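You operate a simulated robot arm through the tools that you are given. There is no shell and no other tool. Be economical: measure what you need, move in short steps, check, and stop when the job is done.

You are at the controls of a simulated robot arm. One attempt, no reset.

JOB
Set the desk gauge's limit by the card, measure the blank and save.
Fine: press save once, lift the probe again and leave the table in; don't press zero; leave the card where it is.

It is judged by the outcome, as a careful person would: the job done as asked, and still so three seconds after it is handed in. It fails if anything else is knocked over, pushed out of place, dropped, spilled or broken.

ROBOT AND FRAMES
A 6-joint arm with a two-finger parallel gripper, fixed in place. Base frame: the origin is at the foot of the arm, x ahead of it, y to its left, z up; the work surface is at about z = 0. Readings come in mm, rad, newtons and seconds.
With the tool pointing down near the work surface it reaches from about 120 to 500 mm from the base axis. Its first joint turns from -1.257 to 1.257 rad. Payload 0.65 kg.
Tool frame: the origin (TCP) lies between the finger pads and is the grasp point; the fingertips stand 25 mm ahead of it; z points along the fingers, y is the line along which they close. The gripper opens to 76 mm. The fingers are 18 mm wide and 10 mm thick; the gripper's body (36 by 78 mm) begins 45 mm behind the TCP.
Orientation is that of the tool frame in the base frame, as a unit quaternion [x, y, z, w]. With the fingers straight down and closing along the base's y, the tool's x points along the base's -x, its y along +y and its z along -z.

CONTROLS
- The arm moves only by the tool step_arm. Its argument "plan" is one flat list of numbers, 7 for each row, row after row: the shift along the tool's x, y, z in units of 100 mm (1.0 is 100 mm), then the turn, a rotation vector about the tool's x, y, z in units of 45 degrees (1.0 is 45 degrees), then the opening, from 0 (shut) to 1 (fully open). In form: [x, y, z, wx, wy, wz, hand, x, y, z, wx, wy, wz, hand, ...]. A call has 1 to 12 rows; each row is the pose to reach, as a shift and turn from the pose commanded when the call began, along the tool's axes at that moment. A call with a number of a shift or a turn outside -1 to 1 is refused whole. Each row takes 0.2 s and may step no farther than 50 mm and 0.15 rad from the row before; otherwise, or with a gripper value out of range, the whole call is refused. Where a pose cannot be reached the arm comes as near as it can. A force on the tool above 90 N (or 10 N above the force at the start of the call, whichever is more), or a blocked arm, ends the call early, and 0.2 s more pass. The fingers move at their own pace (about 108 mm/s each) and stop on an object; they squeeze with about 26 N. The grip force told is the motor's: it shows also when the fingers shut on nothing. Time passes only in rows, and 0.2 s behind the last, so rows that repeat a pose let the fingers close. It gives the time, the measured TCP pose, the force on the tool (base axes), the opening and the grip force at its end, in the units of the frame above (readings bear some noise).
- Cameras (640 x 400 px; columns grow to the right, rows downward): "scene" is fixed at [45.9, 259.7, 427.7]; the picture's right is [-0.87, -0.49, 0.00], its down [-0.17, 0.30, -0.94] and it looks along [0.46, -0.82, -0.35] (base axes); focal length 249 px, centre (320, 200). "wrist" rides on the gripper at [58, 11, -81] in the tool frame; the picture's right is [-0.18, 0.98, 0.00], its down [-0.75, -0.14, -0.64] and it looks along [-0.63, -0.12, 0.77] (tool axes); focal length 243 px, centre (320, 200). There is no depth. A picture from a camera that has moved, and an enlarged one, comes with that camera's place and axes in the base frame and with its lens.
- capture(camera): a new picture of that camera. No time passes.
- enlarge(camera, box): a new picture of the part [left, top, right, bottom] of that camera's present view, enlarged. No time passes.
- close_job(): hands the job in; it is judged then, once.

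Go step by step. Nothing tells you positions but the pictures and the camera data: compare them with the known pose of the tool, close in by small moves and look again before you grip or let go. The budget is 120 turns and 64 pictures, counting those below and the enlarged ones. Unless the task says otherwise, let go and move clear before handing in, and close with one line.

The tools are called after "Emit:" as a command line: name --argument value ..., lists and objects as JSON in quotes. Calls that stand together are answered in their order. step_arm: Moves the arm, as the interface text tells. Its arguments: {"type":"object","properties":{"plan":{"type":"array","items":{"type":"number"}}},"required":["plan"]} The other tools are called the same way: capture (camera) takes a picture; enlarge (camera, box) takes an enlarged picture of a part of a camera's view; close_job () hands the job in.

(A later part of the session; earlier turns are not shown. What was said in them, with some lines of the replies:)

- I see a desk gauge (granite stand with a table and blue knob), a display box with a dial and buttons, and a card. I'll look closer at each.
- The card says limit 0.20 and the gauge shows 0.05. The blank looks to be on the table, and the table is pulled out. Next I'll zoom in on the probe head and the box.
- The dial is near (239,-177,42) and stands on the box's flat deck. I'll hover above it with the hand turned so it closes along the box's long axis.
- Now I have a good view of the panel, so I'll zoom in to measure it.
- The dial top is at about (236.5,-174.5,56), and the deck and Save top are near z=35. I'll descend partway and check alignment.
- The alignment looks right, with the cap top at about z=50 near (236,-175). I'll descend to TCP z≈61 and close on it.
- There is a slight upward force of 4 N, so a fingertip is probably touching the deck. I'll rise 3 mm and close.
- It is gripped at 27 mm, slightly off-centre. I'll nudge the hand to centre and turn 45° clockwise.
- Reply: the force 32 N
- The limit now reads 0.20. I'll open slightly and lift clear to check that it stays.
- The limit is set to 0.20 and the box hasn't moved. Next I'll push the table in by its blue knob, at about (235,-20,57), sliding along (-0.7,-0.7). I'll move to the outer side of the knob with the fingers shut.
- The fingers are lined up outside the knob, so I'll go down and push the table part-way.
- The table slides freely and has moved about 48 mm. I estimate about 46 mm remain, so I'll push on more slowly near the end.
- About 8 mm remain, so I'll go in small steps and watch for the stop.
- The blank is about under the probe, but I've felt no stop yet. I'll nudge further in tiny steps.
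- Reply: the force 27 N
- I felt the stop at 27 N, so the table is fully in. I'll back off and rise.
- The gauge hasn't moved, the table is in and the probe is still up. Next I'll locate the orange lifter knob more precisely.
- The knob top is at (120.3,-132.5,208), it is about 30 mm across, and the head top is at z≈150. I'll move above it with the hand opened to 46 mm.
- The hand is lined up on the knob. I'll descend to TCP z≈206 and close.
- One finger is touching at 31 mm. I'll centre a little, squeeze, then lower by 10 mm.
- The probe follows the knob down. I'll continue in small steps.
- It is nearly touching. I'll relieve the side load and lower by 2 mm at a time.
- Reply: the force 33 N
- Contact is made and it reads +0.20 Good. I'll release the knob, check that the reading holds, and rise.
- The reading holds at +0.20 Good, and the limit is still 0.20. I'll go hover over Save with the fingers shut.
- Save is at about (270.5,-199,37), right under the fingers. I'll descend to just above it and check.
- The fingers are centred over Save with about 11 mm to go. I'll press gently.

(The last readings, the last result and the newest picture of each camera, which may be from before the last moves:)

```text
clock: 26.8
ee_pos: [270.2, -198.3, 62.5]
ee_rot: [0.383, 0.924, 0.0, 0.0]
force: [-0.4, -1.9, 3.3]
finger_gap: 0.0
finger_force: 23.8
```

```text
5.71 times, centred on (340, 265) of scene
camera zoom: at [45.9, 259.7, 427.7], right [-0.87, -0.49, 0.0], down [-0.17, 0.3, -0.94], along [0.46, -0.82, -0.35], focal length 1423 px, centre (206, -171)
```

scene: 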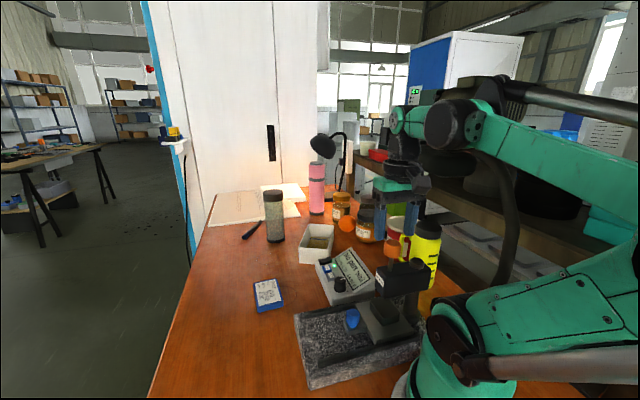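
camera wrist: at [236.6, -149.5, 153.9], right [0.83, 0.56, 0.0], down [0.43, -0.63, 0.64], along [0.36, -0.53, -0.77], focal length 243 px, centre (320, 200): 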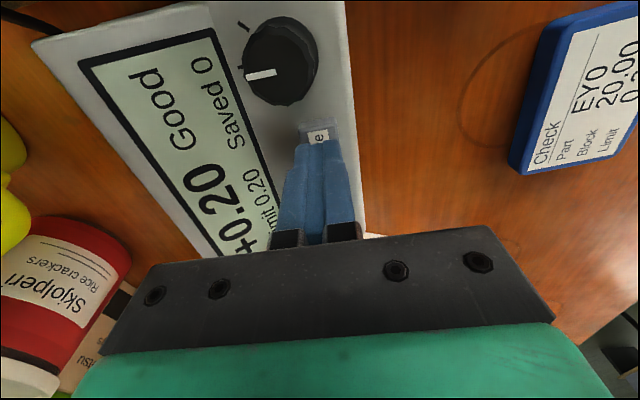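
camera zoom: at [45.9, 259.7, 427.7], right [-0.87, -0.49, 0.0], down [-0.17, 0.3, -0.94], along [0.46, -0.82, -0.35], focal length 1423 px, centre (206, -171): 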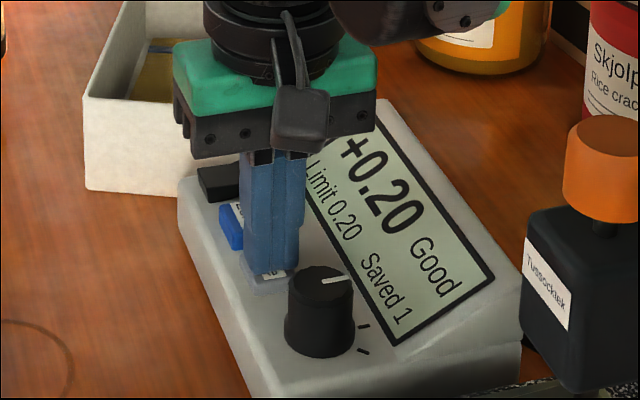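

Saved 1, with one press. I'll lift straight up and go back to the lifter knob.

Emit:
step_arm --plan '[0, 0, -0.4, 0, 0, 0, 0, 0, 0, -0.8, 0, 0, 0, 0, 0, 0, -1.0, 0, 0, 0, 0.2]'

Emit:
step_arm --plan '[0, 0, -0.45, 0, 0, 0, 0.4, 0, 0, -0.91, 0, 0, 0, 0.6, 0.3, -0.15, -0.91, 0, 0, 0, 0.6, 0.6, -0.3, -0.91, 0, 0, 0, 0.6]'

Emit:
step_arm --plan '[0.4, -0.15, 0, 0, 0, 0, 0.6, 0.8, -0.3, 0, 0, 0, 0, 0.6, 0.937, -0.303, 0, 0, 0, 0, 0.6]'

Emit:
capture --camera "wrist"

Emit:
enlarge --camera "scene" --box '[300, 190, 450, 330]'

```text
clock: 27.6
ee_pos: [269.4, -197.0, 163.0]
ee_rot: [0.382, 0.924, 0.0, -0.001]
force: [-0.3, -0.4, -0.4]
finger_gap: 15.2
finger_force: 0.1
```

```text
clock: 28.6
ee_pos: [207.7, -177.6, 253.4]
ee_rot: [0.383, 0.924, 0.0, 0.0]
force: [-0.4, -0.6, -0.1]
finger_gap: 45.6
finger_force: 0.1
```

```text
clock: 29.4
ee_pos: [118.4, -131.9, 253.6]
ee_rot: [0.383, 0.924, 0.0, 0.0]
force: [-0.2, -0.5, -0.3]
finger_gap: 45.9
finger_force: 0.0
```

```text
19 pictures are left
camera wrist: at [85.0, -83.6, 334.3], right [0.83, 0.56, 0.0], down [0.43, -0.63, 0.64], along [0.36, -0.53, -0.77], focal length 243 px, centre (320, 200)
```

wrist: 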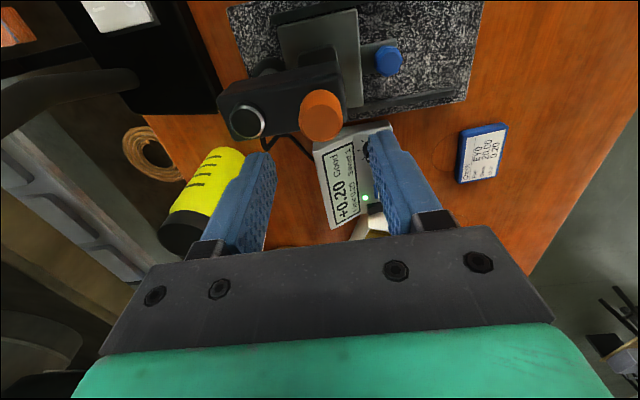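

```text
2.86 times, centred on (375, 260) of scene
camera zoom: at [45.9, 259.7, 427.7], right [-0.87, -0.49, 0.0], down [-0.17, 0.3, -0.94], along [0.46, -0.82, -0.35], focal length 712 px, centre (163, 29)
```

zoom: 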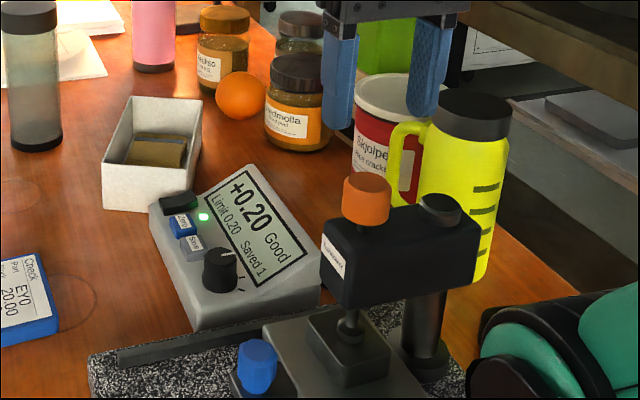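

I'll descend around the lowered knob at TCP z≈186, grip it and raise it 23 mm.

Emit:
step_arm --plan '[0, 0, 0.3, 0, 0, 0, 0.52, 0, 0, 0.55, 0, 0, 0, 0.52, 0, 0, 0.68, 0, 0, 0, 0.52, 0, 0, 0.68, 0, 0, 0, 0.35, 0, 0, 0.68, 0, 0, 0, 0.2, 0, 0, 0.68, 0, 0, 0, 0.2]'

Emit:
enlarge --camera "scene" --box '[300, 190, 450, 330]'

```text
clock: 30.8
ee_pos: [118.0, -132.5, 185.2]
ee_rot: [0.382, 0.924, 0.001, 0.001]
force: [14.4, 16.8, -0.9]
finger_gap: 28.2
finger_force: 42.6
```

```text
2.86 times, centred on (375, 260) of scene
camera zoom: at [45.9, 259.7, 427.7], right [-0.87, -0.49, 0.0], down [-0.17, 0.3, -0.94], along [0.46, -0.82, -0.35], focal length 712 px, centre (163, 29)
```

zoom: 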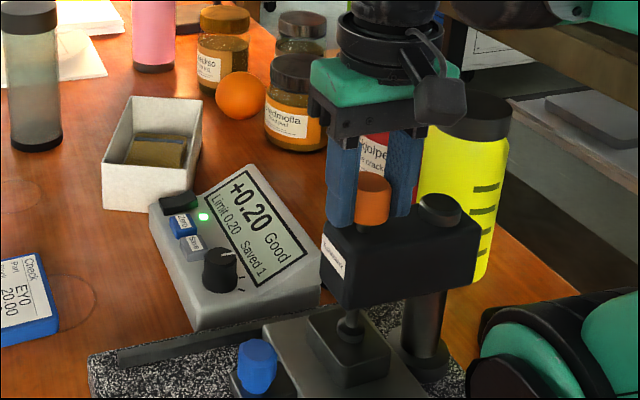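

It is gripped. I'll centre by 1 mm and lift.

Emit:
step_arm --plan '[0, 0.012, 0, 0, 0, 0, 0.2, 0, 0.012, -0.05, 0, 0, 0, 0.2, 0, 0.012, -0.1, 0, 0, 0, 0.2, 0, 0.012, -0.15, 0, 0, 0, 0.2, 0, 0.012, -0.2, 0, 0, 0, 0.2]'

Emit:
enlarge --camera "scene" --box '[300, 190, 450, 330]'

```text
clock: 32.0
ee_pos: [119.0, -131.8, 204.9]
ee_rot: [0.383, 0.924, -0.002, 0.0]
force: [-12.1, -25.8, 3.0]
finger_gap: 28.1
finger_force: 42.5
```

```text
2.86 times, centred on (375, 260) of scene
camera zoom: at [45.9, 259.7, 427.7], right [-0.87, -0.49, 0.0], down [-0.17, 0.3, -0.94], along [0.46, -0.82, -0.35], focal length 712 px, centre (163, 29)
```

zoom: 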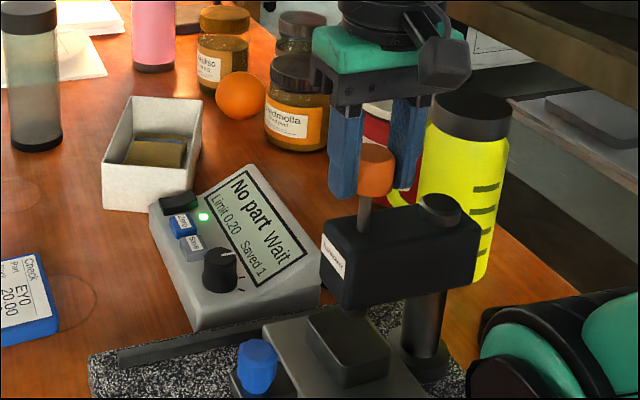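

The probe is almost fully up. I'll raise it 2.5 mm more and ease the side load.

Emit:
step_arm --plan '[0, -0.008, -0.01, 0, 0, 0, 0.2, 0, -0.008, -0.025, 0, 0, 0, 0.2]'

```text
clock: 32.6
ee_pos: [119.0, -132.0, 207.8]
ee_rot: [0.382, 0.924, -0.001, 0.0]
force: [-5.6, -18.8, -12.9]
finger_gap: 28.2
finger_force: 42.9
```

I felt the upper stop at about 13 N of pull. I'll release and rise clear.

Emit:
step_arm --plan '[0, 0, 0, 0, 0, 0, 0.45, 0, 0, 0, 0, 0, 0, 0.58, 0, 0, -0.2, 0, 0, 0, 0.58, 0, 0, -0.5, 0, 0, 0, 0.58, 0, 0, -0.9, 0, 0, 0, 0.58]'

Emit:
step_arm --plan '[0, 0.3, 0, 0, 0, 0, 0.58, 0, 0.6, 0, 0, 0, 0, 0.58, 0, 0.9, 0, 0, 0, 0, 0.58, 0, 0.9, 0, 0, 0, 0, 0.58, 0, 0.9, 0, 0, 0, 0, 0.58, 0, 0.9, 0, 0, 0, 0, 0.58]'

Emit:
enlarge --camera "scene" --box '[240, 190, 450, 390]'

Emit:
enlarge --camera "scene" --box '[300, 230, 440, 330]'

```text
clock: 33.8
ee_pos: [117.9, -132.0, 297.7]
ee_rot: [0.384, 0.923, 0.0, 0.0]
force: [-0.4, 0.9, 0.0]
finger_gap: 43.8
finger_force: 0.1
```

```text
clock: 35.2
ee_pos: [181.6, -68.1, 297.8]
ee_rot: [0.383, 0.924, 0.0, 0.0]
force: [1.0, 0.7, -0.4]
finger_gap: 44.1
finger_force: 0.0
```

```text
2.00 times, centred on (345, 290) of scene
camera zoom: at [45.9, 259.7, 427.7], right [-0.87, -0.49, 0.0], down [-0.17, 0.3, -0.94], along [0.46, -0.82, -0.35], focal length 498 px, centre (270, 20)
```

zoom: 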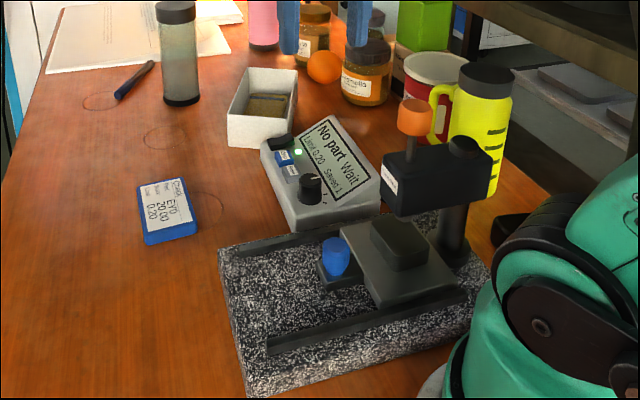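

```text
4.00 times, centred on (370, 280) of scene
camera zoom: at [45.9, 259.7, 427.7], right [-0.87, -0.49, 0.0], down [-0.17, 0.3, -0.94], along [0.46, -0.82, -0.35], focal length 996 px, centre (120, -120)
```

zoom: 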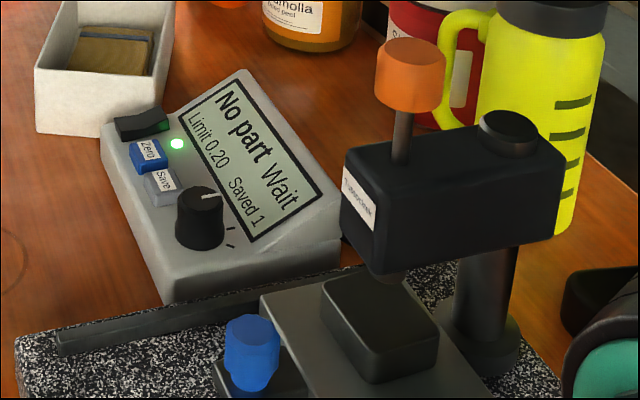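

The probe is up and staying up. The table is in, the limit reads 0.20 and Saved reads 1. The card and everything else are where they were, and the arm is clear.

Emit:
close_job

```text
The job is handed in.
```

The limit is set to 0.20 from the card; the blank read +0.20 Good and was saved with one press, the probe is back up, the table is in, and zero and the card were left alone.
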